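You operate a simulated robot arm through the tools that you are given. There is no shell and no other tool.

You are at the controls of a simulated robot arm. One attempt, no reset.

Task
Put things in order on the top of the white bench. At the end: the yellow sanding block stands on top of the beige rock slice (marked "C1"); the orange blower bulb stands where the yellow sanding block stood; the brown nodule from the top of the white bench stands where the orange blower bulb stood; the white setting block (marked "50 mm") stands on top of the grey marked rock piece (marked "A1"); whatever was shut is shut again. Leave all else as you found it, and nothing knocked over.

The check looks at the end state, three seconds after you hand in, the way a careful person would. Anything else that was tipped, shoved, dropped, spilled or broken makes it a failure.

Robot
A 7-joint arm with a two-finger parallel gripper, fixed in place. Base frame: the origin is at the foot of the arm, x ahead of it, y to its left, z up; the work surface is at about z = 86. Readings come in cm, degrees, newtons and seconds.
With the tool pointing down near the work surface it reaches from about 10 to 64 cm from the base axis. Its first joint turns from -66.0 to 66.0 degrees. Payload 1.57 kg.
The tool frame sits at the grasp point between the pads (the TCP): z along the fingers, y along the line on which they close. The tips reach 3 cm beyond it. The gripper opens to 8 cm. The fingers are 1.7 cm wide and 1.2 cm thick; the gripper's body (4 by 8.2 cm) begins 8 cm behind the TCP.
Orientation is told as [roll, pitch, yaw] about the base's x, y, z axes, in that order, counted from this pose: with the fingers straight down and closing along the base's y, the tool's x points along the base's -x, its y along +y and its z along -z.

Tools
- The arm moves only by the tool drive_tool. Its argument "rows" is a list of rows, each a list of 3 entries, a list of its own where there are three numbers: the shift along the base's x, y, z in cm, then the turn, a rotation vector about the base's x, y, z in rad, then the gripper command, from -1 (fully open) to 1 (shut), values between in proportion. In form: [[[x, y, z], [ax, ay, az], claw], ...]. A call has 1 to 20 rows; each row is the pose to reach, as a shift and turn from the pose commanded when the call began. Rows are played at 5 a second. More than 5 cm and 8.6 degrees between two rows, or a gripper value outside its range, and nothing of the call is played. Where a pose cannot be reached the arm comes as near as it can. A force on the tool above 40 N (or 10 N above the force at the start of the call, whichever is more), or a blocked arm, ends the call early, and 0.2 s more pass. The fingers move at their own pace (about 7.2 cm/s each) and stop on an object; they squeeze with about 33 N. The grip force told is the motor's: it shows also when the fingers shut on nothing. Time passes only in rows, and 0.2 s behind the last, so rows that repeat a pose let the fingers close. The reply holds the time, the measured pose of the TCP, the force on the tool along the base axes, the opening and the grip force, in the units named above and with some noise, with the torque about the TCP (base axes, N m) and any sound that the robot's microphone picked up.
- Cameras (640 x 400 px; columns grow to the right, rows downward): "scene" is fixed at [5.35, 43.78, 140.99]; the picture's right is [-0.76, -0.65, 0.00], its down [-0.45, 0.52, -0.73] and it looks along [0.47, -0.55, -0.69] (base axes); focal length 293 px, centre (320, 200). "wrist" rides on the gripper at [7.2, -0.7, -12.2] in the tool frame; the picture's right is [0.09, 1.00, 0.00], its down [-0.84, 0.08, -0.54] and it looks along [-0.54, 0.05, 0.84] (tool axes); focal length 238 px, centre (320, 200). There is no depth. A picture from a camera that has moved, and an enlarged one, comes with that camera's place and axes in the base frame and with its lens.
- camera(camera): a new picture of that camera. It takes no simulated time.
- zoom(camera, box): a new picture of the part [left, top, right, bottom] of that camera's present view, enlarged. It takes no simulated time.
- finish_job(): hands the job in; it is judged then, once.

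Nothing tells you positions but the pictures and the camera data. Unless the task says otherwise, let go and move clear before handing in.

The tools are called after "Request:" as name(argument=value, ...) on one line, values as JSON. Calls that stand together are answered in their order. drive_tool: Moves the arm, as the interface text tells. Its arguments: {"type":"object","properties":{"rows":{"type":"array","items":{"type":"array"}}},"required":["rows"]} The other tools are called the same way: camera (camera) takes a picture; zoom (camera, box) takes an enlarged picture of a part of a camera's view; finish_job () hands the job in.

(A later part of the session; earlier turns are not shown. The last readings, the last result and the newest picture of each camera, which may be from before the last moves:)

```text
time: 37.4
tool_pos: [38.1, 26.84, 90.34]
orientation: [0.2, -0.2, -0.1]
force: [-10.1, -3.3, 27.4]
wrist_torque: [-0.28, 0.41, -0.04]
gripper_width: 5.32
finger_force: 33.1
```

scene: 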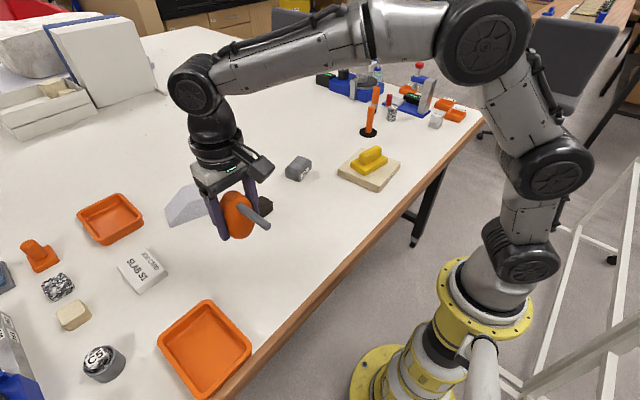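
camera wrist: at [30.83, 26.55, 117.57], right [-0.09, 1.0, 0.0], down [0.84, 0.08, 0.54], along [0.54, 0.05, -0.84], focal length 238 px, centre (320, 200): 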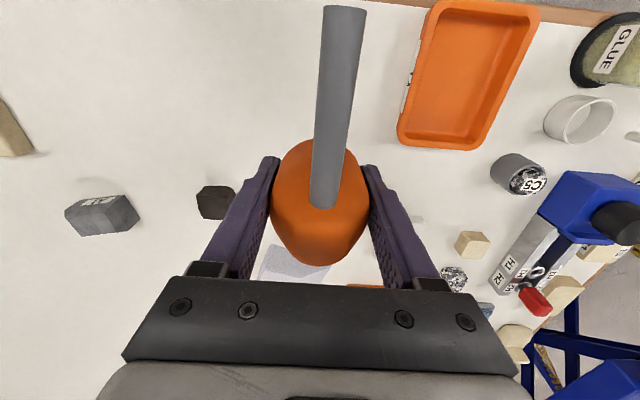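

Contact is made. I'll ease off, release, and rise.

Request:
drive_tool(rows=[[[0, 0, 0.2], [0, 0, 0], 1], [[0, 0, 0.25], [0, 0, 0], 1], [[0, 0, 0.25], [0, 0, 0], -0.4], [[0, 0, 0.25], [0, 0, 0], -0.7], [[0, 0, 0.25], [0, 0, 0], -1], [[0, 0, 0.25], [0, 0, 0], -1]])

Request:
camera(camera="wrist")

Request:
zoom(camera="scene", box=[190, 200, 330, 310])

```text
time: 38.8
tool_pos: [37.99, 26.77, 90.27]
orientation: [0.0, 0.0, -0.1]
force: [-0.8, -1.0, -0.4]
wrist_torque: [0.02, -0.03, -0.01]
gripper_width: 7.99
finger_force: 0.1
```

```text
taken
camera wrist: at [30.84, 26.3, 102.52], right [-0.09, 1.0, 0.0], down [0.84, 0.08, 0.54], along [0.54, 0.05, -0.84], focal length 238 px, centre (320, 200)
```

wrist: 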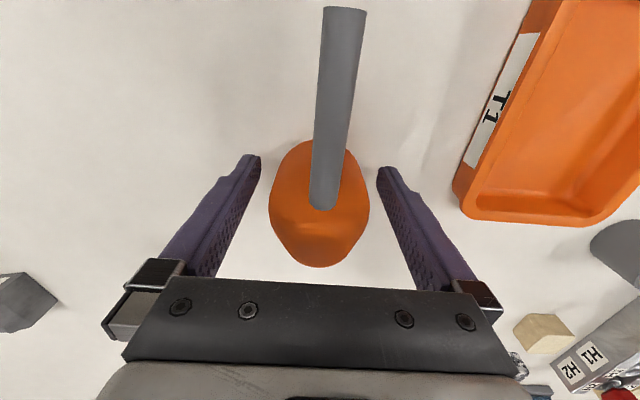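

```text
3.64 times, centred on (260, 255) of scene
camera zoom: at [5.35, 43.78, 140.99], right [-0.76, -0.65, 0.0], down [-0.45, 0.52, -0.73], along [0.47, -0.55, -0.69], focal length 1065 px, centre (538, 0)
```

zoom: 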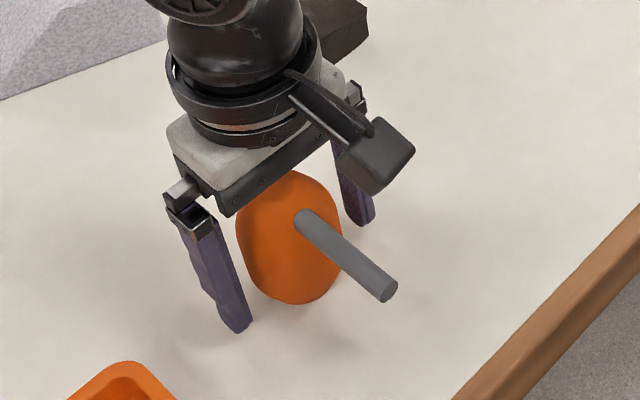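

The bulb stands free. I'll rise straight up and head to view the nodule near (52, 13).

Request:
drive_tool(rows=[[[0, 0, 1.5], [0, 0, 0], -1], [[0, 0, 4.5], [0, 0, 0], -1], [[0, 0, 9], [0, 0, 0], -1], [[0, 0, 13], [0, 0, 0], -1], [[0, 0, 16], [0, 0, 0], -1], [[2, -3, 16], [0, 0, 0], -1], [[4, -7, 16], [0, 0, 0], -1], [[6, -10.5, 16], [0, 0, 0], -1], [[8, -13, 16], [0, 0, 0], -1], [[9, -13.5, 16], [0, 0, 0], -1], [[9, -13.5, 16], [0, 0, 0], -1]])

Request:
camera(camera="wrist")

Request:
zoom(camera="wrist", box=[240, 90, 400, 220])

Request:
camera(camera="scene")

Request:
zoom(camera="scene", box=[230, 180, 300, 230])

```text
time: 41.2
tool_pos: [46.97, 13.21, 106.09]
orientation: [0.0, 0.0, -0.2]
force: [0.7, -0.2, 0.3]
wrist_torque: [0.04, -0.01, 0.02]
gripper_width: 8.0
finger_force: 0.1
```

```text
taken
camera wrist: at [39.78, 12.61, 118.4], right [-0.09, 1.0, 0.0], down [0.84, 0.08, 0.54], along [0.54, 0.05, -0.84], focal length 238 px, centre (320, 200)
```

wrist: 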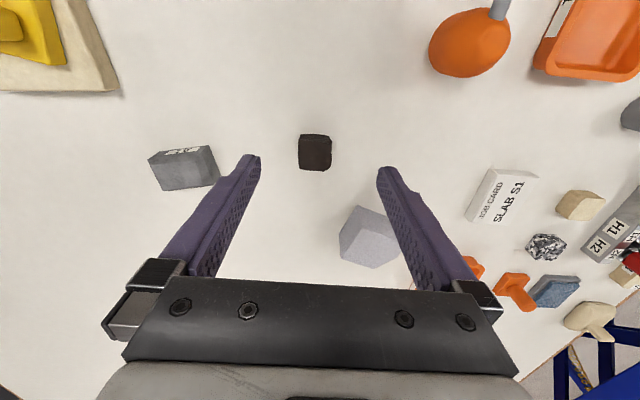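

```text
3.08 times, centred on (320, 155) of wrist
camera zoom: at [39.78, 12.61, 118.4], right [-0.09, 1.0, 0.0], down [0.84, 0.08, 0.54], along [0.54, 0.05, -0.84], focal length 733 px, centre (320, 338)
```

zoom: 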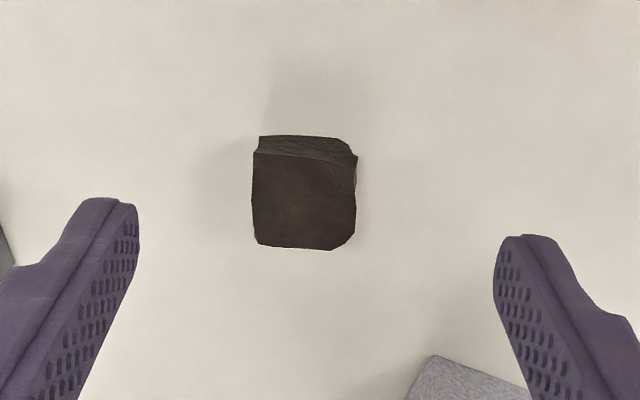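

```text
taken
```

scene: 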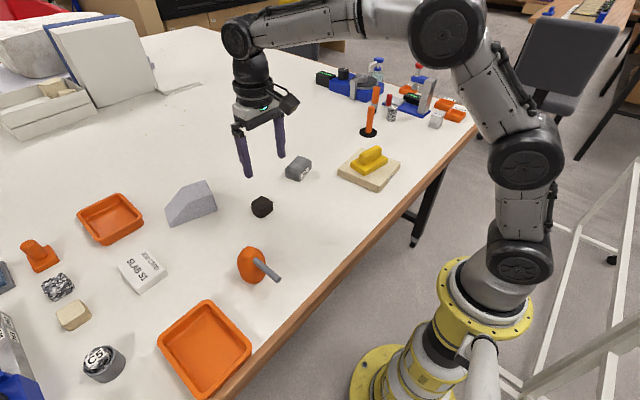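

```text
8.00 times, centred on (265, 205) of scene
camera zoom: at [5.35, 43.78, 140.99], right [-0.76, -0.65, 0.0], down [-0.45, 0.52, -0.73], along [0.47, -0.55, -0.69], focal length 2342 px, centre (760, 160)
```

zoom: 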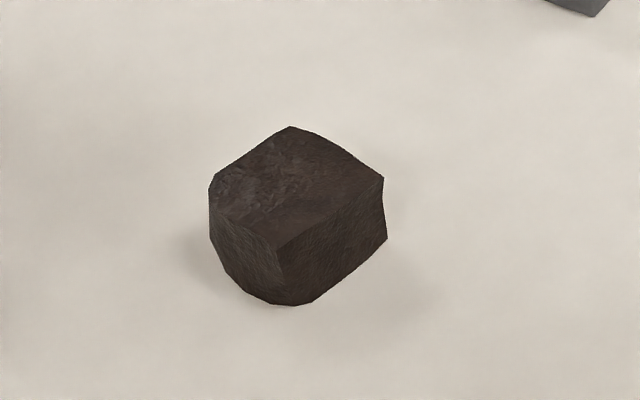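

The nodule is a chunk about 4.2 cm across and 3 cm tall, centred at (52.0, 13.0). I'll descend over it, closing along y.

Request:
drive_tool(rows=[[[2.5, -0.1, -2], [0, 0, 0], -1], [[5, -0.25, -4], [0, 0, 0], -1], [[5, -0.25, -8], [0, 0, 0], -1], [[5, -0.25, -11], [0, 0, 0], -1], [[5, -0.25, -13.5], [0, 0, 0], -1], [[5, -0.25, -15.3], [0, 0, 0], -1], [[5, -0.25, -16.3], [0, 0, 0], -1], [[5, -0.25, -16.3], [0, 0, 0], -1]])

Request:
camera(camera="wrist")

Request:
zoom(camera="scene", box=[210, 160, 320, 240])

```text
time: 43.0
tool_pos: [51.96, 12.99, 89.81]
orientation: [0.0, 0.0, -0.2]
force: [-0.3, 0.8, 0.0]
wrist_torque: [0.01, 0.01, -0.02]
gripper_width: 8.02
finger_force: 0.1
```

```text
taken
camera wrist: at [44.76, 12.54, 102.13], right [-0.09, 1.0, 0.0], down [0.84, 0.08, 0.54], along [0.54, 0.05, -0.84], focal length 238 px, centre (320, 200)
```

wrist: 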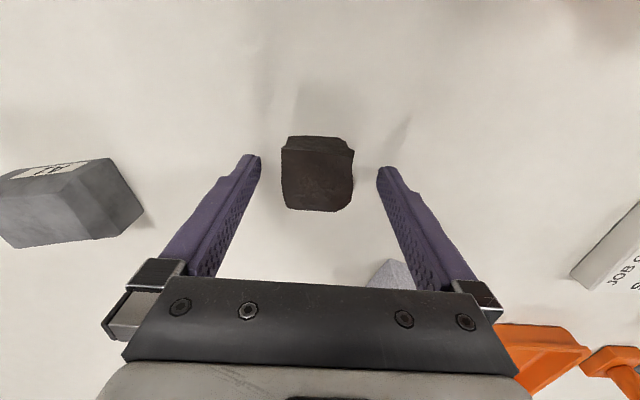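

```text
5.00 times, centred on (265, 200) of scene
camera zoom: at [5.35, 43.78, 140.99], right [-0.76, -0.65, 0.0], down [-0.45, 0.52, -0.73], along [0.47, -0.55, -0.69], focal length 1464 px, centre (595, 200)
```

zoom: 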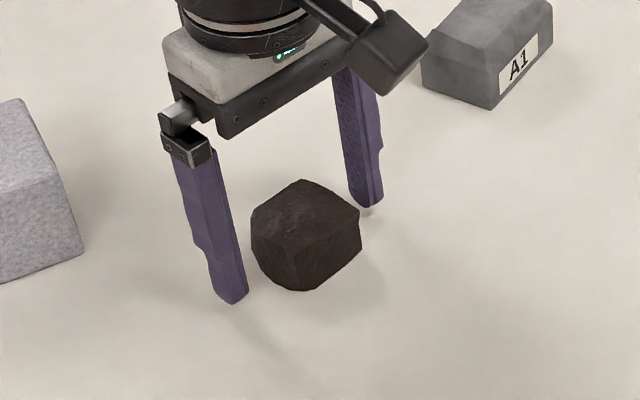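

Request:
drive_tool(rows=[[[0, 0, -0.3], [0, 0, 0], -0.6], [[0, 0, -0.3], [0, 0, 0], -0.2], [[0, 0, -0.3], [0, 0, 0], 0.1], [[0, 0, -0.3], [0, 0, 0], 0.6], [[0, 0, -0.3], [0, 0, 0], 1], [[0, 0, -0.3], [0, 0, 0], 1]])

Request:
camera(camera="wrist")

Request:
zoom(camera="scene", box=[210, 160, 320, 240])

```text
time: 44.4
tool_pos: [52.0, 13.07, 89.61]
orientation: [0.0, -0.1, 0.0]
force: [-0.4, 0.3, 1.8]
wrist_torque: [0.1, 0.03, 0.0]
gripper_width: 4.46
finger_force: 33.1
```

```text
taken
camera wrist: at [44.76, 12.56, 101.92], right [-0.09, 1.0, 0.0], down [0.84, 0.08, 0.54], along [0.54, 0.05, -0.84], focal length 238 px, centre (320, 200)
```

wrist: 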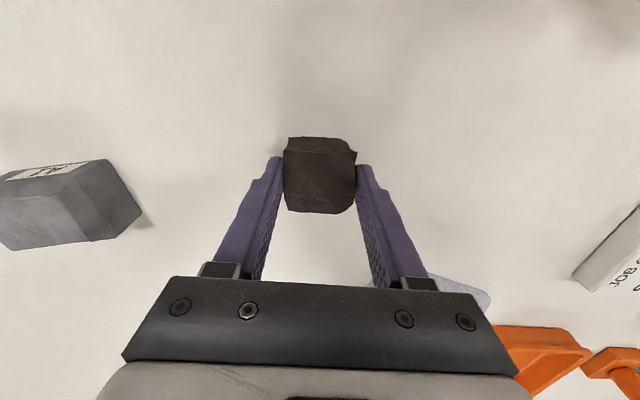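

```text
5.00 times, centred on (265, 200) of scene
camera zoom: at [5.34, 43.79, 140.99], right [-0.76, -0.65, 0.0], down [-0.45, 0.52, -0.73], along [0.47, -0.55, -0.69], focal length 1464 px, centre (595, 200)
```

zoom: 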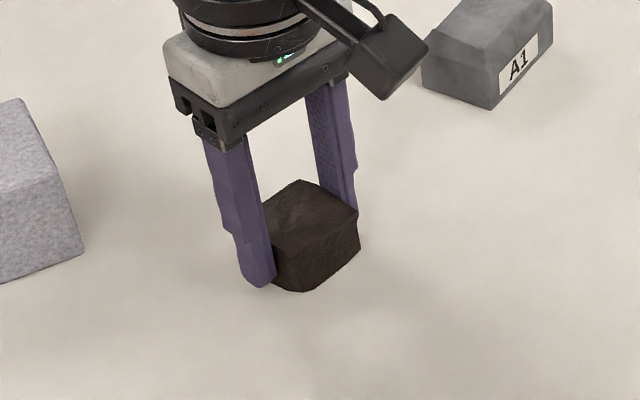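

The nodule is gripped. I'll lift it and carry it to the bulb's former spot at (35.0, -43.9).

Request:
drive_tool(rows=[[[0, 0, 1], [0, 0, 0], 1], [[0, 0, 3], [0, 0, 0], 1], [[0, 0, 7], [0, 0, 0], 1], [[0, 0, 11], [0, 0, 0], 1], [[0, 0, 14], [0, 0, 0], 1], [[0, 0, 14], [0, 0, 0], 1]])

Request:
camera(camera="wrist")

Request:
zoom(camera="scene", box=[190, 100, 340, 220])

```text
time: 45.8
tool_pos: [51.97, 13.18, 103.53]
orientation: [0.0, 0.0, -0.1]
force: [-0.1, -1.6, -2.6]
wrist_torque: [0.01, -0.01, -0.01]
gripper_width: 4.46
finger_force: 32.8
```

```text
taken
camera wrist: at [44.79, 12.64, 115.81], right [-0.09, 1.0, 0.0], down [0.84, 0.08, 0.54], along [0.54, 0.05, -0.84], focal length 238 px, centre (320, 200)
```

wrist: 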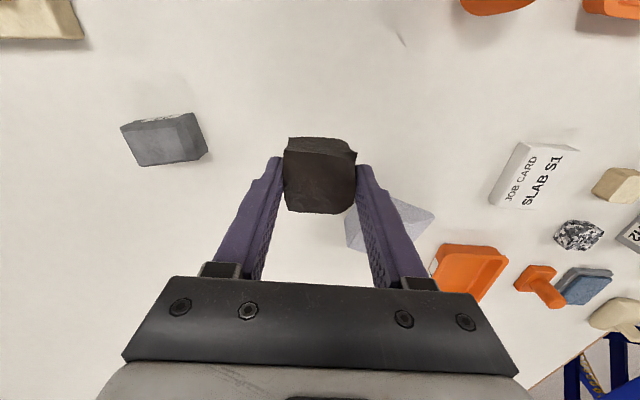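

```text
3.33 times, centred on (265, 160) of scene
camera zoom: at [5.35, 43.78, 140.99], right [-0.76, -0.65, 0.0], down [-0.45, 0.52, -0.73], along [0.47, -0.55, -0.69], focal length 976 px, centre (503, 333)
```

zoom: 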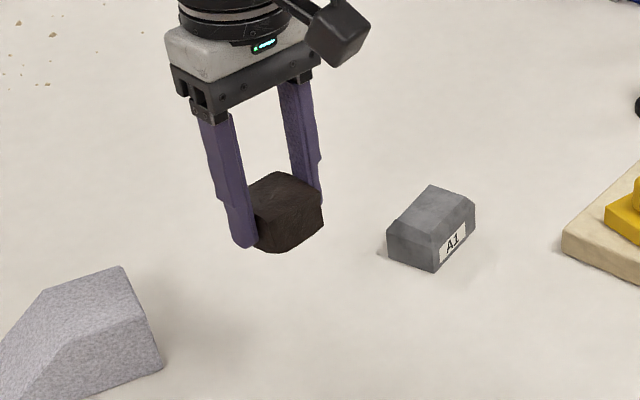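

It lifted level. Carrying it across.

Request:
drive_tool(rows=[[[-0.6, -2, 0], [0, 0, -0.04], 1], [[-1.7, -5.7, 0], [0, 0, -0.11], 1], [[-2.8, -9.4, 0], [0, 0, -0.18], 1], [[-3.9, -13.1, 0], [0, 0, -0.25], 1], [[-5, -16.8, 0], [0, 0, -0.32], 1], [[-6.1, -20.5, 0], [0, 0, -0.39], 1], [[-7.2, -24.2, 0], [0, 0, -0.46], 1], [[-8.3, -27.9, 0], [0, 0, -0.53], 1], [[-9.4, -31.6, 0], [0, 0, -0.6], 1], [[-10.5, -35.3, 0], [0, 0, -0.67], 1], [[-11.6, -39, 0], [0, 0, -0.74], 1], [[-12.7, -42.7, 0], [0, 0, -0.81], 1], [[-13.8, -46.4, 0], [0, 0, -0.88], 1], [[-14.9, -50.1, 0], [0, 0, -0.95], 1], [[-16, -53.8, 0], [0, 0, -1.02], 1], [[-16.7, -56, 0], [0, 0, -1.09], 1], [[-17, -57, 0], [0, 0, -1.13], 1], [[-17, -57, 0], [0, 0, -1.13], 1]])

Request:
camera(camera="wrist")

Request:
zoom(camera="scene", box=[340, 60, 490, 180])

```text
time: 49.6
tool_pos: [35.0, -43.93, 103.56]
orientation: [-0.1, 0.0, -64.9]
force: [-1.0, -0.4, -2.0]
wrist_torque: [0.01, 0.02, -0.02]
gripper_width: 4.46
finger_force: 32.8
```

```text
taken
camera wrist: at [31.31, -37.6, 115.76], right [0.86, 0.51, 0.0], down [0.43, -0.72, 0.54], along [0.27, -0.47, -0.84], focal length 238 px, centre (320, 200)
```

wrist: 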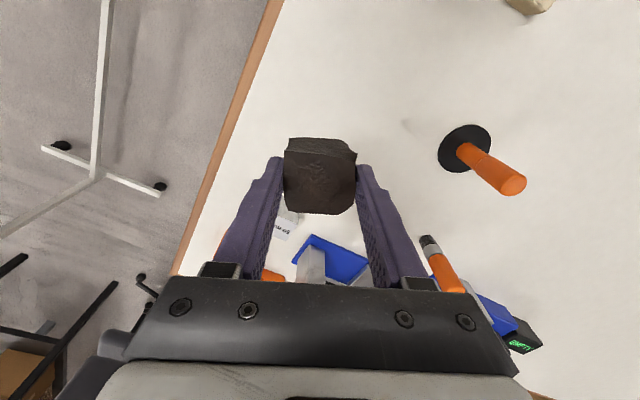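

```text
3.33 times, centred on (415, 120) of scene
camera zoom: at [5.35, 43.78, 140.99], right [-0.76, -0.65, 0.0], down [-0.45, 0.52, -0.73], along [0.47, -0.55, -0.69], focal length 976 px, centre (3, 467)
```

zoom: 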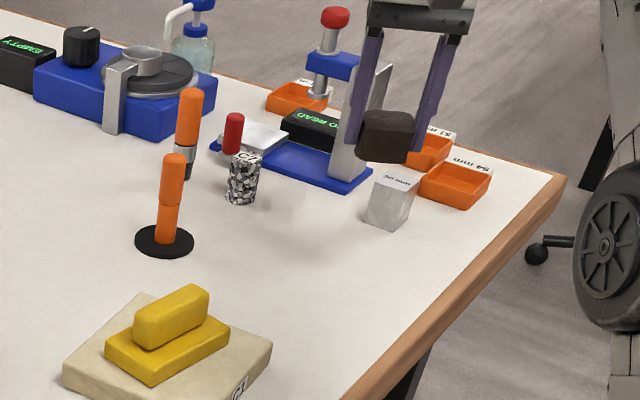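

Request:
drive_tool(rows=[[[0, 0, -3], [0, 0, 0], 1], [[0, 0, -7], [0, 0, 0], 1], [[0, 0, -10], [0, 0, 0], 1], [[0, 0, -12], [0, 0, 0], 1], [[0, 0, -13.2], [0, 0, 0], 1], [[0, 0, -13.6], [0, 0, 0], 1], [[0, 0, -13.6], [0, 0, 0], 1]])

Request:
drive_tool(rows=[[[0, 0, -0.2], [0, 0, 0], 1], [[0, 0, -0.35], [0, 0, 0], 1], [[0, 0, -0.35], [0, 0, 0], 1]])

Request:
zoom(camera="scene", box=[370, 80, 490, 170])

```text
time: 51.2
tool_pos: [34.96, -44.0, 89.95]
orientation: [0.0, 0.0, -64.8]
force: [-0.5, -0.6, -2.3]
wrist_torque: [0.0, 0.03, 0.01]
gripper_width: 4.46
finger_force: 33.2
```

```text
time: 52.0
tool_pos: [34.91, -43.97, 89.67]
orientation: [0.1, 0.0, -64.8]
force: [-1.0, 0.2, -0.1]
wrist_torque: [0.05, 0.0, -0.02]
gripper_width: 4.45
finger_force: 32.9
```

```text
4.44 times, centred on (430, 125) of scene
camera zoom: at [5.35, 43.78, 140.99], right [-0.76, -0.65, 0.0], down [-0.45, 0.52, -0.73], along [0.47, -0.55, -0.69], focal length 1301 px, centre (-169, 533)
```

zoom: 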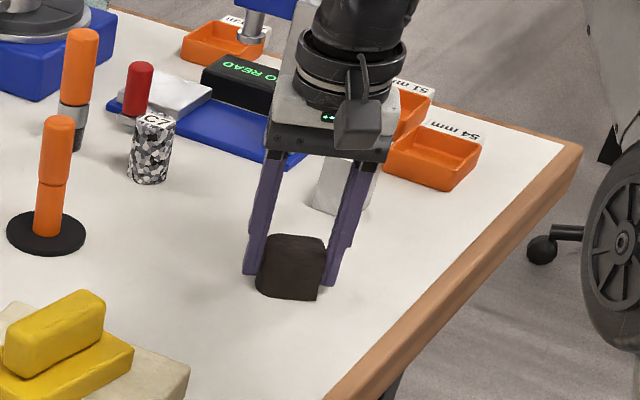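

Contact is just beginning (the weight has come off). One small press, then release.

Request:
drive_tool(rows=[[[0, 0, -0.1], [0, 0, 0], 1], [[0, 0, -0.1], [0, 0, 0], 1], [[0, 0, -0.05], [0, 0, 0], 0.4], [[0, 0, -0.05], [0, 0, 0], -0.1], [[0, 0, -0.05], [0, 0, 0], -0.5], [[0, 0, -0.05], [0, 0, 0], -0.8], [[0, 0, -0.05], [0, 0, 0], -0.8]])

Request:
camera(camera="wrist")

Request:
zoom(camera="scene", box=[370, 80, 490, 170])

```text
time: 53.6
tool_pos: [34.93, -43.91, 89.65]
orientation: [0.0, 0.0, -64.8]
force: [-0.3, 0.2, -0.2]
wrist_torque: [0.03, 0.01, 0.05]
gripper_width: 7.23
finger_force: 0.0
```

```text
taken
camera wrist: at [31.27, -37.61, 101.9], right [0.86, 0.51, 0.0], down [0.43, -0.72, 0.54], along [0.27, -0.47, -0.84], focal length 238 px, centre (320, 200)
```

wrist: 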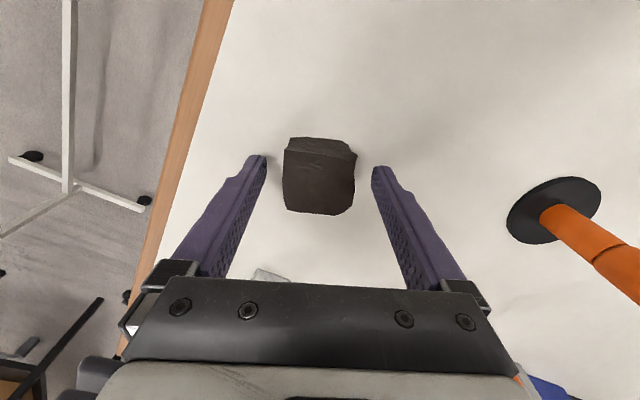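

```text
4.44 times, centred on (430, 125) of scene
camera zoom: at [5.35, 43.78, 140.99], right [-0.76, -0.65, 0.0], down [-0.45, 0.52, -0.73], along [0.47, -0.55, -0.69], focal length 1301 px, centre (-169, 533)
```

zoom: 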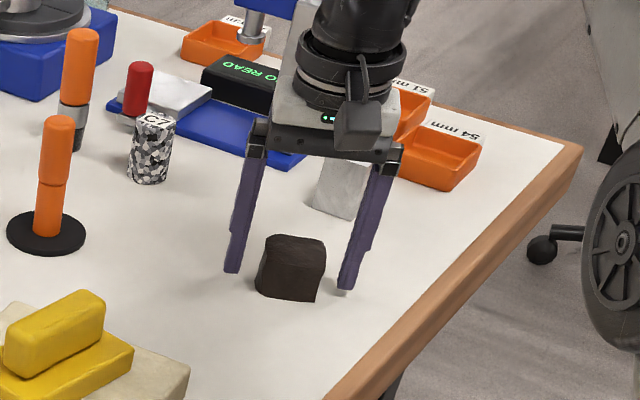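

The nodule stands where the bulb was. I'll rise, turn to yaw -90°, and look at the 50 mm block.

Request:
drive_tool(rows=[[[0, 0, 1.5], [0, 0, 0], -0.8], [[0, 0, 5], [0, 0, 0], -0.8], [[0, 0, 10], [0, 0, 0], -0.8], [[0, 0, 14], [0, 0, 0], -0.8], [[0, 0, 18], [0, 0, -0.08], -0.8], [[0.6, 0, 18], [0, 0, -0.18], -0.8], [[1.2, 0, 18], [0, 0, -0.28], -0.8], [[1.8, 0, 18], [0, 0, -0.38], -0.8], [[2, 0, 18], [0, 0, -0.44], -0.8], [[2, 0, 18], [0, 0, -0.44], -0.8]])

Request:
camera(camera="wrist")

Request:
zoom(camera="wrist", box=[260, 130, 420, 280])

Request:
zoom(camera="scene", box=[370, 80, 490, 170])

Request:
zoom(camera="scene", box=[270, 145, 330, 190])

```text
time: 55.8
tool_pos: [36.87, -43.93, 107.67]
orientation: [0.0, 0.0, -90.1]
force: [-0.2, -0.2, 0.6]
wrist_torque: [0.04, -0.01, -0.02]
gripper_width: 7.21
finger_force: 0.1
```

```text
taken
camera wrist: at [36.23, -36.59, 119.97], right [1.0, 0.09, 0.0], down [0.08, -0.84, 0.54], along [0.05, -0.54, -0.84], focal length 238 px, centre (320, 200)
```

wrist: 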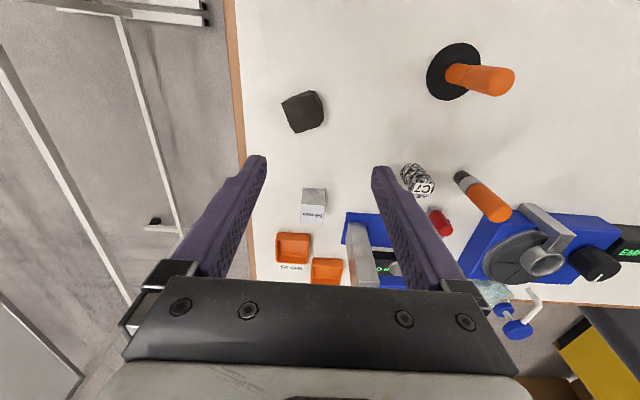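

```text
2.67 times, centred on (340, 205) of wrist
camera zoom: at [36.23, -36.59, 119.97], right [1.0, 0.09, 0.0], down [0.08, -0.84, 0.54], along [0.05, -0.54, -0.84], focal length 636 px, centre (267, 187)
```

zoom: 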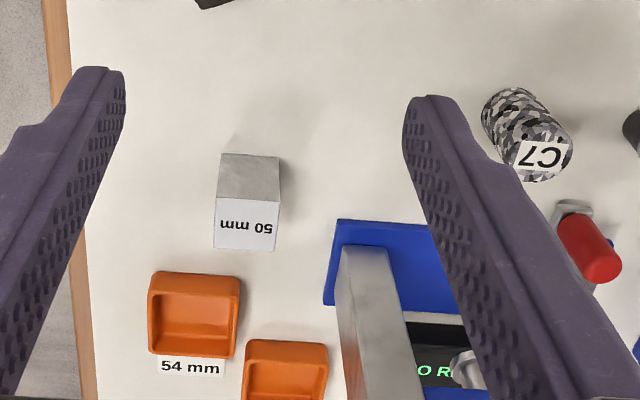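

```text
4.44 times, centred on (430, 125) of scene
camera zoom: at [5.35, 43.78, 140.99], right [-0.76, -0.65, 0.0], down [-0.45, 0.52, -0.73], along [0.47, -0.55, -0.69], focal length 1301 px, centre (-169, 533)
```

zoom: 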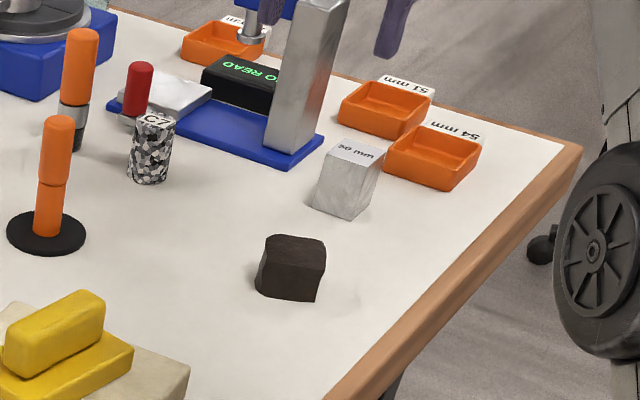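

```text
8.89 times, centred on (300, 168) of scene
camera zoom: at [5.35, 43.78, 140.99], right [-0.76, -0.65, 0.0], down [-0.45, 0.52, -0.73], along [0.47, -0.55, -0.69], focal length 2603 px, centre (498, 489)
```

zoom: 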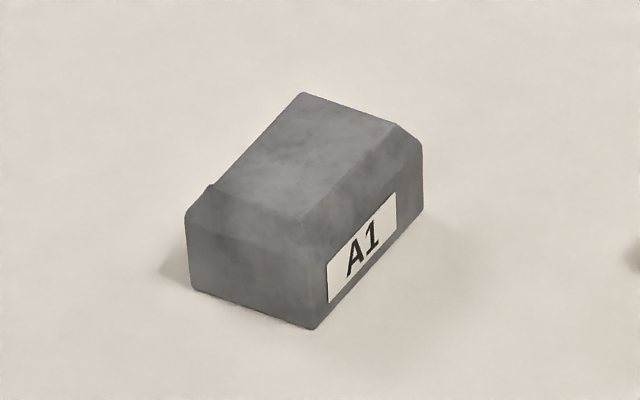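

The 50 mm block is centred at (37.0, -57.8), about 3.6 cm square and 5 cm tall, with the gauge stand about 4 cm to its right. I'll tilt the gripper 30° outward and come in along the tool axis with a 6 cm opening.

Request:
drive_tool(rows=[[[0, -1.5, -1], [-0.105, 0, 0], -0.5], [[0.1, -3, -2.5], [-0.21, 0, 0], -0.5], [[0.1, -4.5, -4], [-0.315, 0, 0], -0.5], [[0.1, -6, -5.5], [-0.42, 0, 0], -0.5], [[0.1, -7.8, -7], [-0.524, 0, 0], -0.5], [[0.1, -7.8, -7], [-0.524, 0, 0], -0.5]])

Request:
camera(camera="wrist")

Request:
zoom(camera="scene", box=[340, 30, 500, 150])

```text
time: 57.2
tool_pos: [37.11, -51.65, 100.51]
orientation: [0.1, -30.1, -90.0]
force: [-0.4, -0.8, -0.5]
wrist_torque: [0.02, -0.02, 0.05]
gripper_width: 5.98
finger_force: 0.1
```

```text
taken
camera wrist: at [36.48, -39.24, 107.57], right [1.0, 0.08, -0.05], down [0.08, -0.45, 0.89], along [0.05, -0.89, -0.46], focal length 238 px, centre (320, 200)
```

wrist: 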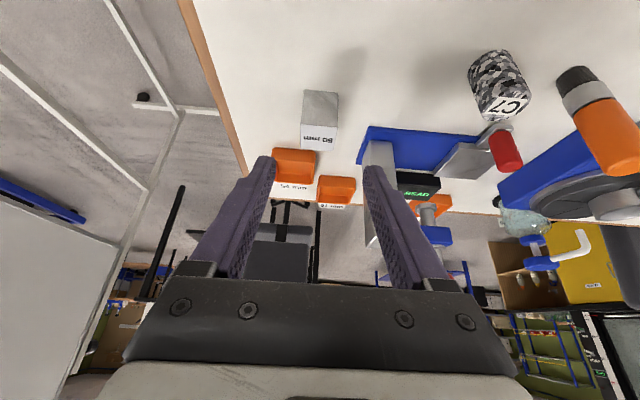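

```text
3.33 times, centred on (420, 90) of scene
camera zoom: at [5.35, 43.78, 140.99], right [-0.76, -0.65, 0.0], down [-0.45, 0.52, -0.73], along [0.47, -0.55, -0.69], focal length 976 px, centre (-13, 567)
```

zoom: 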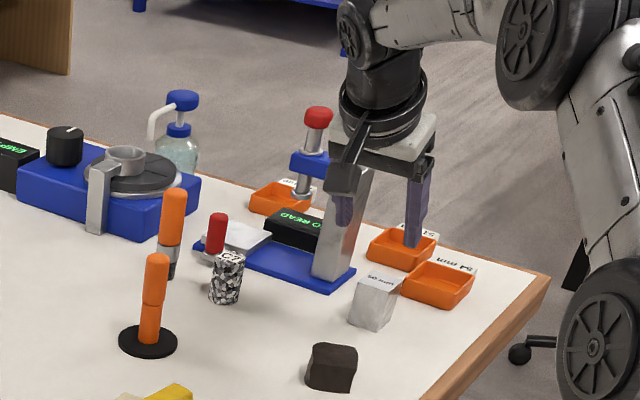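

Aligned: the block is centred between the fingers. Approaching along the tool axis.

Request:
drive_tool(rows=[[[-0.1, -1.8, -3.2], [0, 0, 0], -0.5], [[-0.1, -3.6, -6.3], [0, 0, 0], -0.5], [[-0.1, -4.8, -8.5], [0, 0, 0], -0.5], [[-0.1, -5.6, -9.8], [0, 0, 0], -0.5], [[-0.1, -5.95, -10.4], [0, 0, 0], -0.5], [[-0.1, -5.95, -10.4], [0, 0, 0], -0.5]])

Request:
camera(camera="wrist")

Request:
zoom(camera="scene", box=[370, 60, 490, 150])

```text
time: 58.6
tool_pos: [37.02, -57.55, 90.34]
orientation: [0.0, -30.0, -90.1]
force: [-0.5, 0.3, -0.3]
wrist_torque: [-0.01, 0.04, -0.01]
gripper_width: 6.01
finger_force: 0.0
```

```text
taken
camera wrist: at [36.32, -45.13, 97.35], right [1.0, 0.08, -0.05], down [0.08, -0.45, 0.89], along [0.05, -0.89, -0.46], focal length 238 px, centre (320, 200)
```

wrist: 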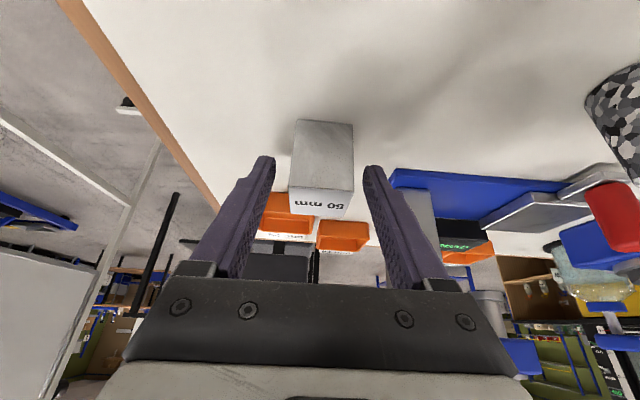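

```text
4.44 times, centred on (430, 105) of scene
camera zoom: at [5.35, 43.78, 140.99], right [-0.76, -0.65, 0.0], down [-0.45, 0.52, -0.73], along [0.47, -0.55, -0.69], focal length 1301 px, centre (-169, 622)
```

zoom: 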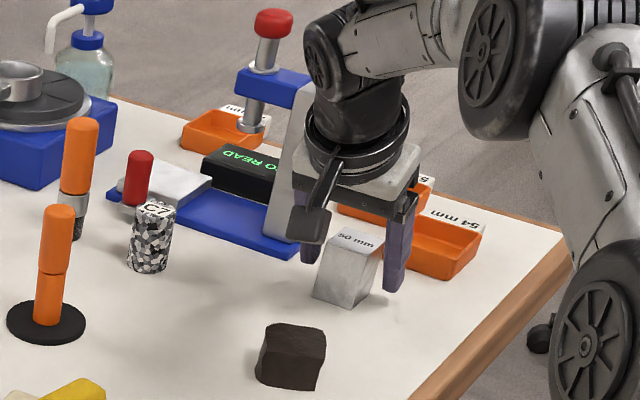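

Request:
drive_tool(rows=[[[0.05, -0.1, -0.4], [0, 0, 0], -0.5], [[0.05, -0.1, -0.4], [0, 0, 0], -0.2], [[0.05, -0.1, -0.4], [0, 0, 0], 0], [[0.05, -0.1, -0.4], [0, 0, 0], 0.2], [[0.05, -0.1, -0.4], [0, 0, 0], 1], [[0.05, -0.1, -0.4], [0, 0, 0], 1], [[0.05, -0.1, -0.4], [0, 0, 0], 1]])

Request:
camera(camera="wrist")

Request:
zoom(camera="scene", box=[370, 60, 490, 150])

```text
time: 60.2
tool_pos: [36.92, -57.5, 89.9]
orientation: [0.0, -30.0, -89.9]
force: [0.0, -0.3, -0.1]
wrist_torque: [0.03, 0.01, -0.04]
gripper_width: 3.58
finger_force: 33.2
```

```text
taken
camera wrist: at [36.33, -45.24, 96.94], right [1.0, 0.08, -0.05], down [0.08, -0.45, 0.89], along [0.05, -0.89, -0.46], focal length 238 px, centre (320, 200)
```

wrist: 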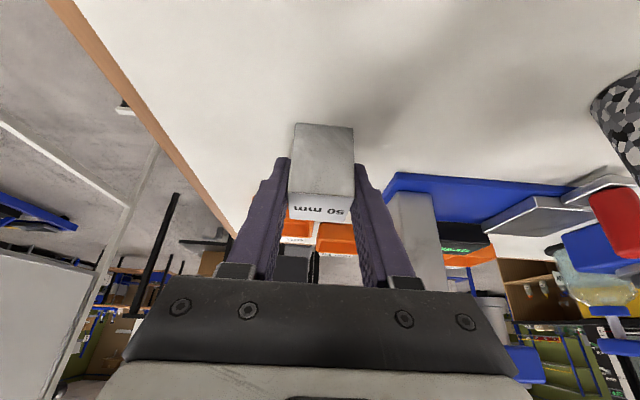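

```text
4.44 times, centred on (430, 105) of scene
camera zoom: at [5.35, 43.78, 140.99], right [-0.76, -0.65, 0.0], down [-0.45, 0.52, -0.73], along [0.47, -0.55, -0.69], focal length 1301 px, centre (-169, 622)
```

zoom: 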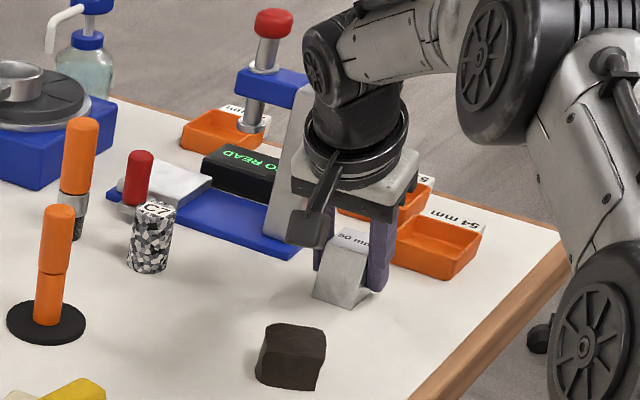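

The block is held (3.58 cm). Lifting straight up.

Request:
drive_tool(rows=[[[0, 0, 0.7], [0, 0, 0], 1], [[0, 0, 2], [0, 0, 0], 1], [[0, 0, 5], [0, 0, 0], 1], [[0, 0, 9], [0, 0, 0], 1], [[0, 0, 13], [0, 0, 0], 1], [[0, 1, 15], [0, 0, 0], 1], [[0, 1, 15], [0, 0, 0], 1]])

Request:
camera(camera="wrist")

Request:
zoom(camera="scene", box=[370, 50, 490, 140])

```text
time: 61.8
tool_pos: [36.95, -56.57, 104.82]
orientation: [0.0, -29.9, -90.1]
force: [-0.5, 0.0, -2.2]
wrist_torque: [0.0, 0.0, 0.0]
gripper_width: 3.56
finger_force: 33.1
```

```text
taken
camera wrist: at [36.36, -44.17, 111.92], right [1.0, 0.08, -0.05], down [0.08, -0.45, 0.89], along [0.05, -0.89, -0.46], focal length 238 px, centre (320, 200)
```

wrist: 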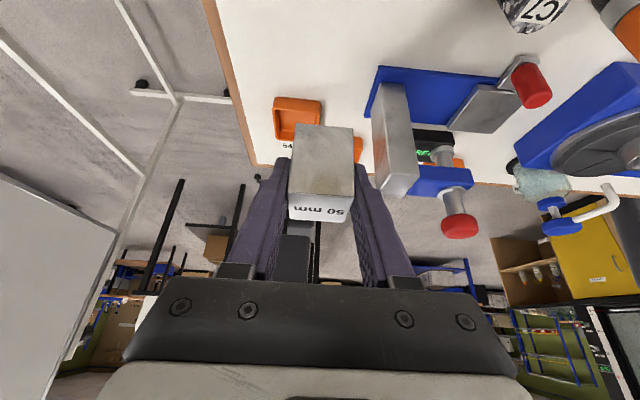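

```text
4.44 times, centred on (430, 95) of scene
camera zoom: at [5.35, 43.78, 140.99], right [-0.76, -0.65, 0.0], down [-0.45, 0.52, -0.73], along [0.47, -0.55, -0.69], focal length 1301 px, centre (-169, 667)
```

zoom: 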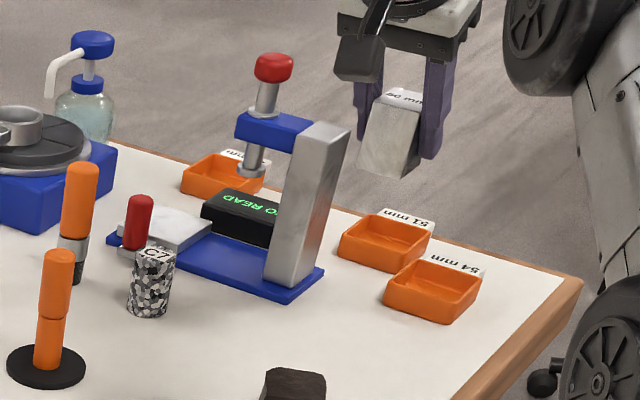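

The block hangs upright. Now I'll swing back and rotate toward the A1 rock near (55.3, -4.8), which is turned about +13°, stopping short to view it.

Request:
drive_tool(rows=[[[0.3, 2, 0.3], [0, 0, 0.08], 1], [[0.8, 5.5, 0.6], [0, 0, 0.2], 1], [[1.4, 9, 1], [0, 0, 0.33], 1], [[2, 12.5, 1.5], [0, 0, 0.46], 1], [[2.6, 16, 2], [0, 0, 0.59], 1], [[3.2, 19.5, 2], [0, 0, 0.72], 1], [[3.8, 23, 2], [0, 0, 0.85], 1], [[4.4, 26.5, 2], [0, 0, 0.98], 1], [[5, 30, 2], [0, 0, 1.11], 1], [[5.6, 33.5, 2], [0, 0, 1.24], 1], [[6.2, 37, 2], [0, 0, 1.37], 1], [[6.8, 40.5, 2], [0, 0, 1.5], 1], [[7.4, 44, 2], [0, 0, 1.62], 1], [[8, 47, 2], [0, 0, 1.72], 1], [[8.5, 49.5, 2], [0, 0, 1.8], 1], [[8.5, 49.5, 2], [0, 0, 1.8], 1]])

Request:
camera(camera="wrist")

Request:
zoom(camera="wrist", box=[220, 40, 420, 200])

Request:
camera(camera="scene")

Request:
zoom(camera="scene", box=[250, 80, 390, 190])

```text
time: 65.2
tool_pos: [45.47, -7.21, 106.84]
orientation: [0.0, -30.1, 13.1]
force: [0.3, 0.0, -2.0]
wrist_torque: [-0.02, -0.01, 0.04]
gripper_width: 3.58
finger_force: 33.3
```

```text
taken
camera wrist: at [33.58, -10.56, 113.95], right [-0.3, 0.95, -0.05], down [0.42, 0.18, 0.89], along [0.85, 0.25, -0.46], focal length 238 px, centre (320, 200)
```

wrist: 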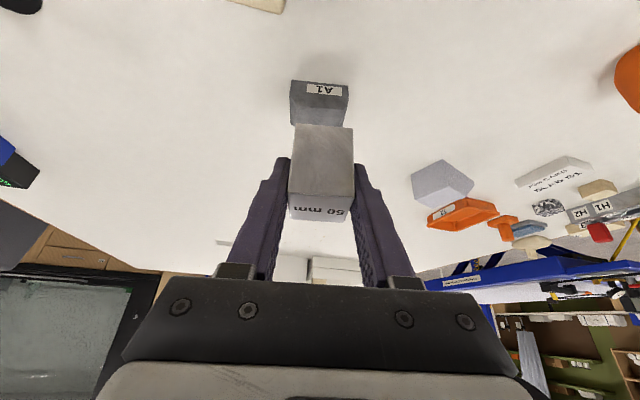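

```text
2.50 times, centred on (320, 120) of wrist
camera zoom: at [33.58, -10.56, 113.95], right [-0.3, 0.95, -0.05], down [0.42, 0.18, 0.89], along [0.85, 0.25, -0.46], focal length 596 px, centre (320, 400)
```

zoom: 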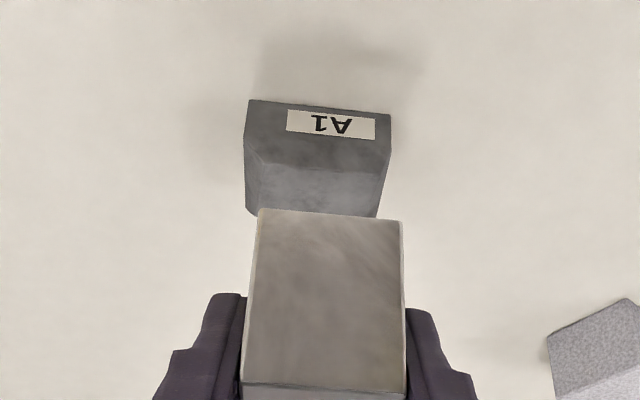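

```text
taken
```

scene: 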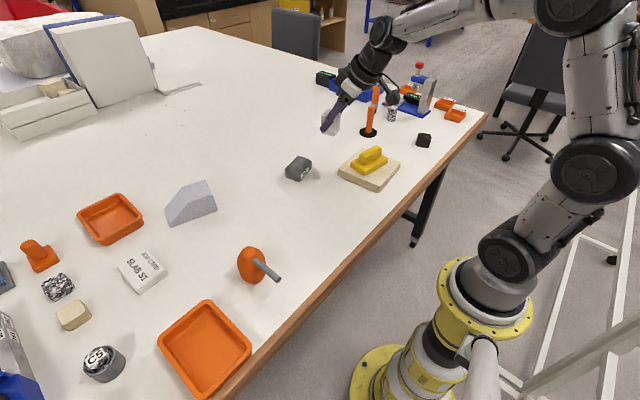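

```text
3.64 times, centred on (320, 135) of scene
camera zoom: at [5.35, 43.78, 140.99], right [-0.76, -0.65, 0.0], down [-0.45, 0.52, -0.73], along [0.47, -0.55, -0.69], focal length 1065 px, centre (320, 436)
```

zoom: 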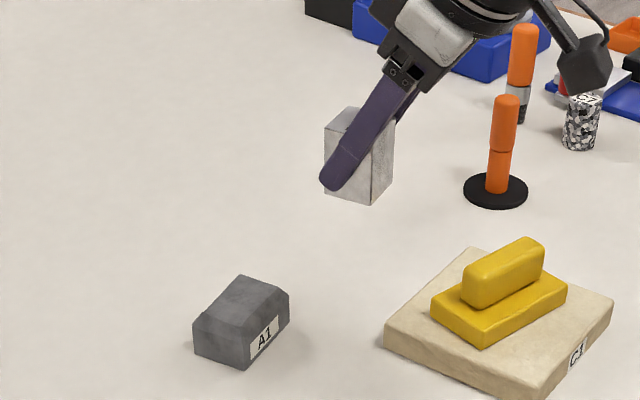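

Request:
zoom(camera="scene", box=[280, 150, 320, 185])

Request:
zoom(camera="wrist", box=[285, 70, 355, 130])

```text
11.43 times, centred on (300, 168) of scene
camera zoom: at [5.35, 43.78, 140.99], right [-0.76, -0.65, 0.0], down [-0.45, 0.52, -0.73], along [0.47, -0.55, -0.69], focal length 3346 px, centre (549, 571)
```

zoom: 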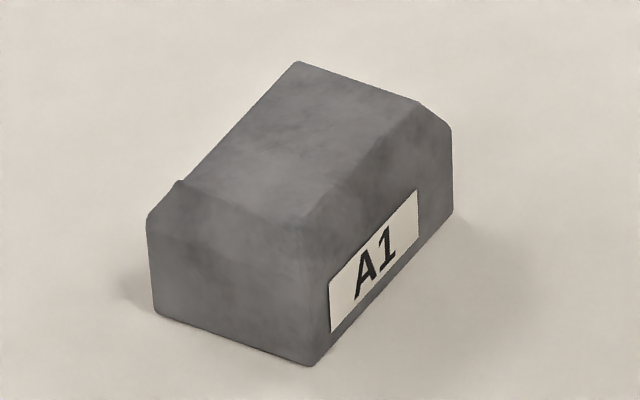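

```text
6.67 times, centred on (320, 100) of wrist
camera zoom: at [33.58, -10.56, 113.95], right [-0.3, 0.95, -0.05], down [0.42, 0.18, 0.89], along [0.85, 0.25, -0.46], focal length 1589 px, centre (320, 867)
```

zoom: 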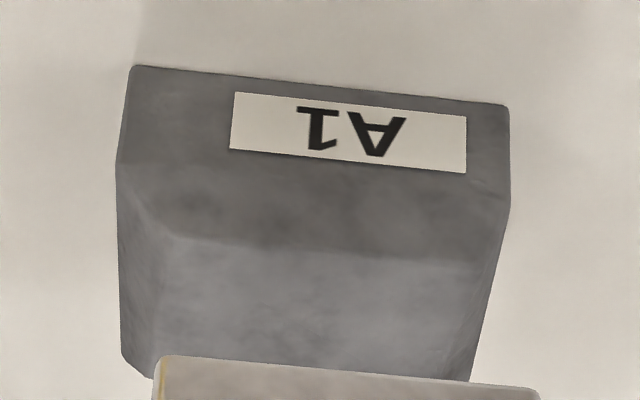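

A1's top face is about 3.8 × 5.6 cm, centred near (55.8, -5.0), and its yaw matches the gripper's. Moving above it and looking again.

Request:
drive_tool(rows=[[[2.5, 0.5, -0.5], [0, 0, 0], 1], [[5, 1.1, -1.5], [0, 0, 0], 1], [[7.5, 1.6, -3], [0, 0, 0], 1], [[9.3, 2, -5], [0, 0, 0], 1], [[10.05, 2.15, -7], [0, 0, 0], 1], [[10.05, 2.15, -9], [0, 0, 0], 1], [[10.05, 2.15, -9.8], [0, 0, 0], 1], [[10.05, 2.15, -9.8], [0, 0, 0], 1]])

Request:
camera(camera="wrist")

Request:
zoom(camera="wrist", box=[270, 70, 370, 150])

Request:
zoom(camera="scene", box=[260, 120, 340, 190])

```text
time: 67.0
tool_pos: [55.53, -5.0, 97.03]
orientation: [0.0, -30.0, 13.1]
force: [-0.2, 0.2, -1.2]
wrist_torque: [0.04, 0.02, -0.02]
gripper_width: 3.57
finger_force: 33.0
```

```text
taken
camera wrist: at [43.72, -8.42, 104.04], right [-0.3, 0.95, -0.05], down [0.42, 0.18, 0.89], along [0.85, 0.25, -0.46], focal length 238 px, centre (320, 200)
```

wrist: 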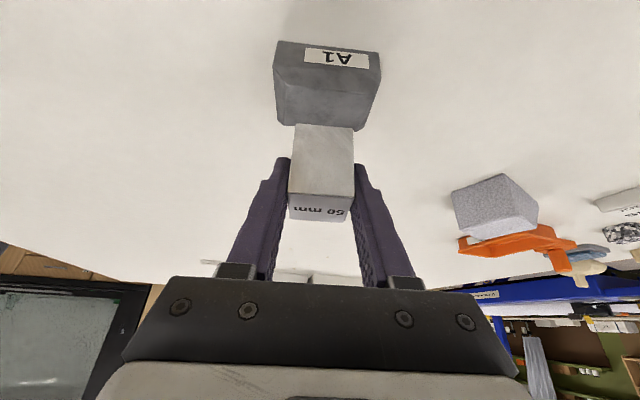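

```text
5.00 times, centred on (320, 110) of wrist
camera zoom: at [43.72, -8.42, 104.04], right [-0.3, 0.95, -0.05], down [0.42, 0.18, 0.89], along [0.85, 0.25, -0.46], focal length 1192 px, centre (320, 650)
```

zoom: 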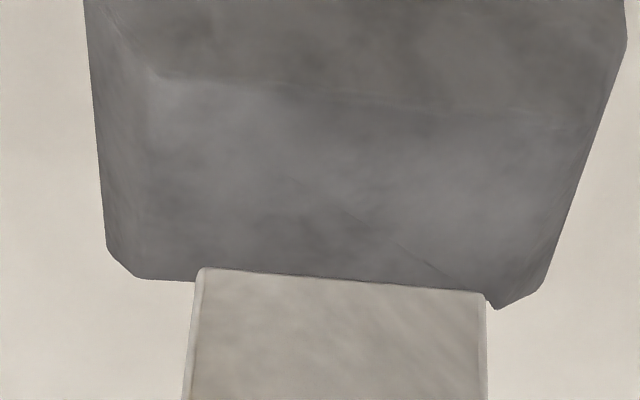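

```text
5.71 times, centred on (300, 155) of scene
camera zoom: at [5.35, 43.78, 140.99], right [-0.76, -0.65, 0.0], down [-0.45, 0.52, -0.73], along [0.47, -0.55, -0.69], focal length 1673 px, centre (434, 457)
```

zoom: 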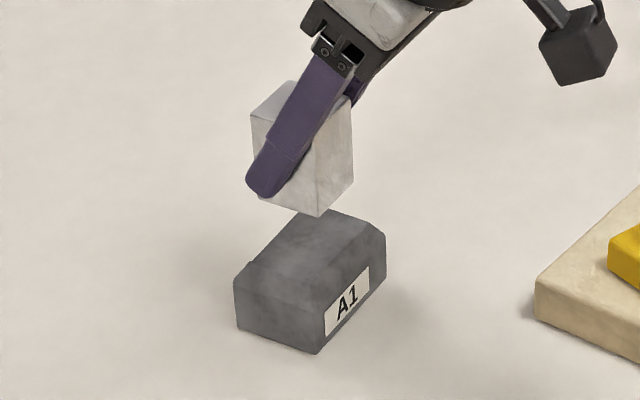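

The block is aligned over A1's flat top within a few millimetres in both views. Lowering in small steps.

Request:
drive_tool(rows=[[[0, 0, -0.8], [0, 0, 0], 1], [[0, 0, -1.6], [0, 0, 0], 1], [[0, 0, -2.2], [0, 0, 0], 1], [[0, 0, -2.6], [0, 0, 0], 1], [[0, 0, -2.6], [0, 0, 0], 1]])

Request:
drive_tool(rows=[[[0, 0, -0.1], [0, 0, 0], 1], [[0, 0, -0.2], [0, 0, 0], 1], [[0, 0, -0.3], [0, 0, 0], 1], [[0, 0, -0.3], [0, 0, 0], 1]])

Request:
zoom(camera="scene", box=[260, 120, 340, 190])

Request:
zoom(camera="wrist", box=[240, 60, 400, 200])

```text
time: 68.2
tool_pos: [55.63, -5.14, 94.37]
orientation: [0.0, -30.0, 13.1]
force: [0.0, -0.6, -1.8]
wrist_torque: [0.01, 0.02, 0.01]
gripper_width: 3.59
finger_force: 33.0
```

```text
time: 69.2
tool_pos: [55.58, -5.13, 94.05]
orientation: [0.0, -29.9, 13.0]
force: [0.3, 0.6, -2.0]
wrist_torque: [0.03, 0.01, 0.01]
gripper_width: 3.57
finger_force: 33.3
```

```text
5.71 times, centred on (300, 155) of scene
camera zoom: at [5.35, 43.78, 140.99], right [-0.76, -0.65, 0.0], down [-0.45, 0.52, -0.73], along [0.47, -0.55, -0.69], focal length 1673 px, centre (434, 457)
```

zoom: 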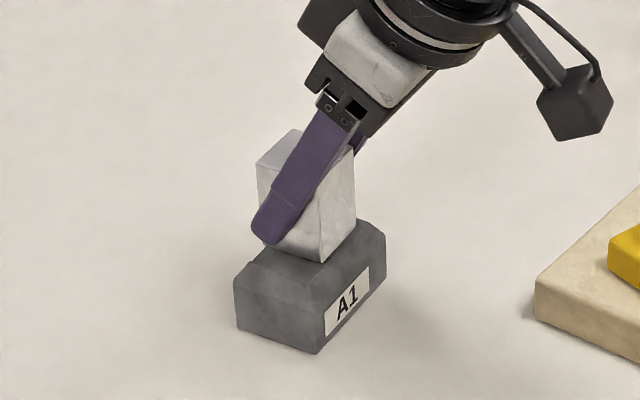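

```text
2.86 times, centred on (320, 130) of wrist
camera zoom: at [43.74, -8.5, 101.2], right [-0.3, 0.95, -0.05], down [0.42, 0.18, 0.89], along [0.85, 0.25, -0.46], focal length 681 px, centre (320, 400)
```

zoom: 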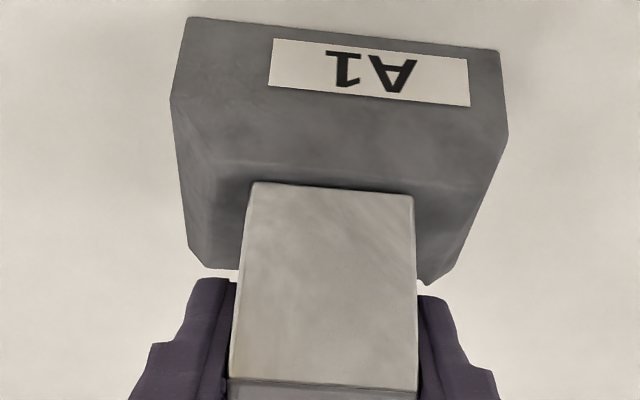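

Nearly touching and well centred. Lowering further in 1 mm steps.

Request:
drive_tool(rows=[[[0, 0, -0.1], [0, 0, 0], 1], [[0, 0, -0.2], [0, 0, 0], 1], [[0, 0, -0.2], [0, 0, 0], 1]])

```text
time: 70.0
tool_pos: [55.68, -5.1, 94.09]
orientation: [-0.1, -30.2, 13.1]
force: [-0.7, -0.5, 5.8]
wrist_torque: [-0.21, 0.08, -0.02]
gripper_width: 3.56
finger_force: 33.3
```

Request:
drive_tool(rows=[[[0, 0, -0.1], [0, 0, 0], 1], [[0, 0, -0.1], [0, 0, 0], 1]])

Request:
zoom(camera="scene", box=[270, 130, 330, 185])

Request:
zoom(camera="wrist", box=[240, 60, 400, 200])

```text
time: 70.6
tool_pos: [55.73, -5.14, 94.11]
orientation: [-0.2, -30.4, 13.2]
force: [-7.1, -0.7, 17.5]
wrist_torque: [-0.34, 0.53, -0.16]
gripper_width: 3.57
finger_force: 32.9
```

```text
7.27 times, centred on (300, 158) of scene
camera zoom: at [5.31, 43.79, 140.99], right [-0.76, -0.65, 0.0], down [-0.45, 0.52, -0.73], along [0.47, -0.55, -0.69], focal length 2130 px, centre (466, 509)
```

zoom: 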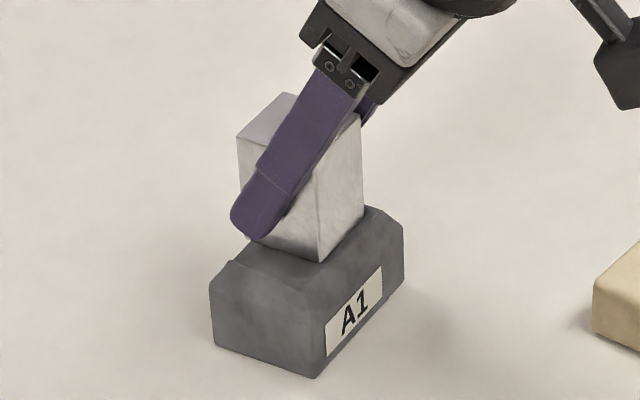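

```text
2.86 times, centred on (320, 130) of wrist
camera zoom: at [43.76, -8.48, 101.08], right [-0.3, 0.95, -0.05], down [0.42, 0.18, 0.89], along [0.86, 0.25, -0.45], focal length 681 px, centre (320, 400)
```

zoom: 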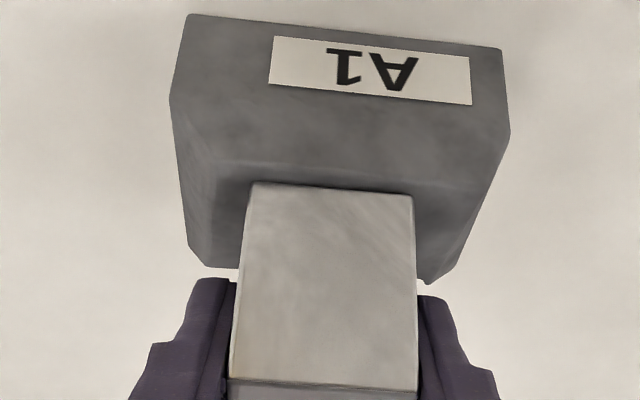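

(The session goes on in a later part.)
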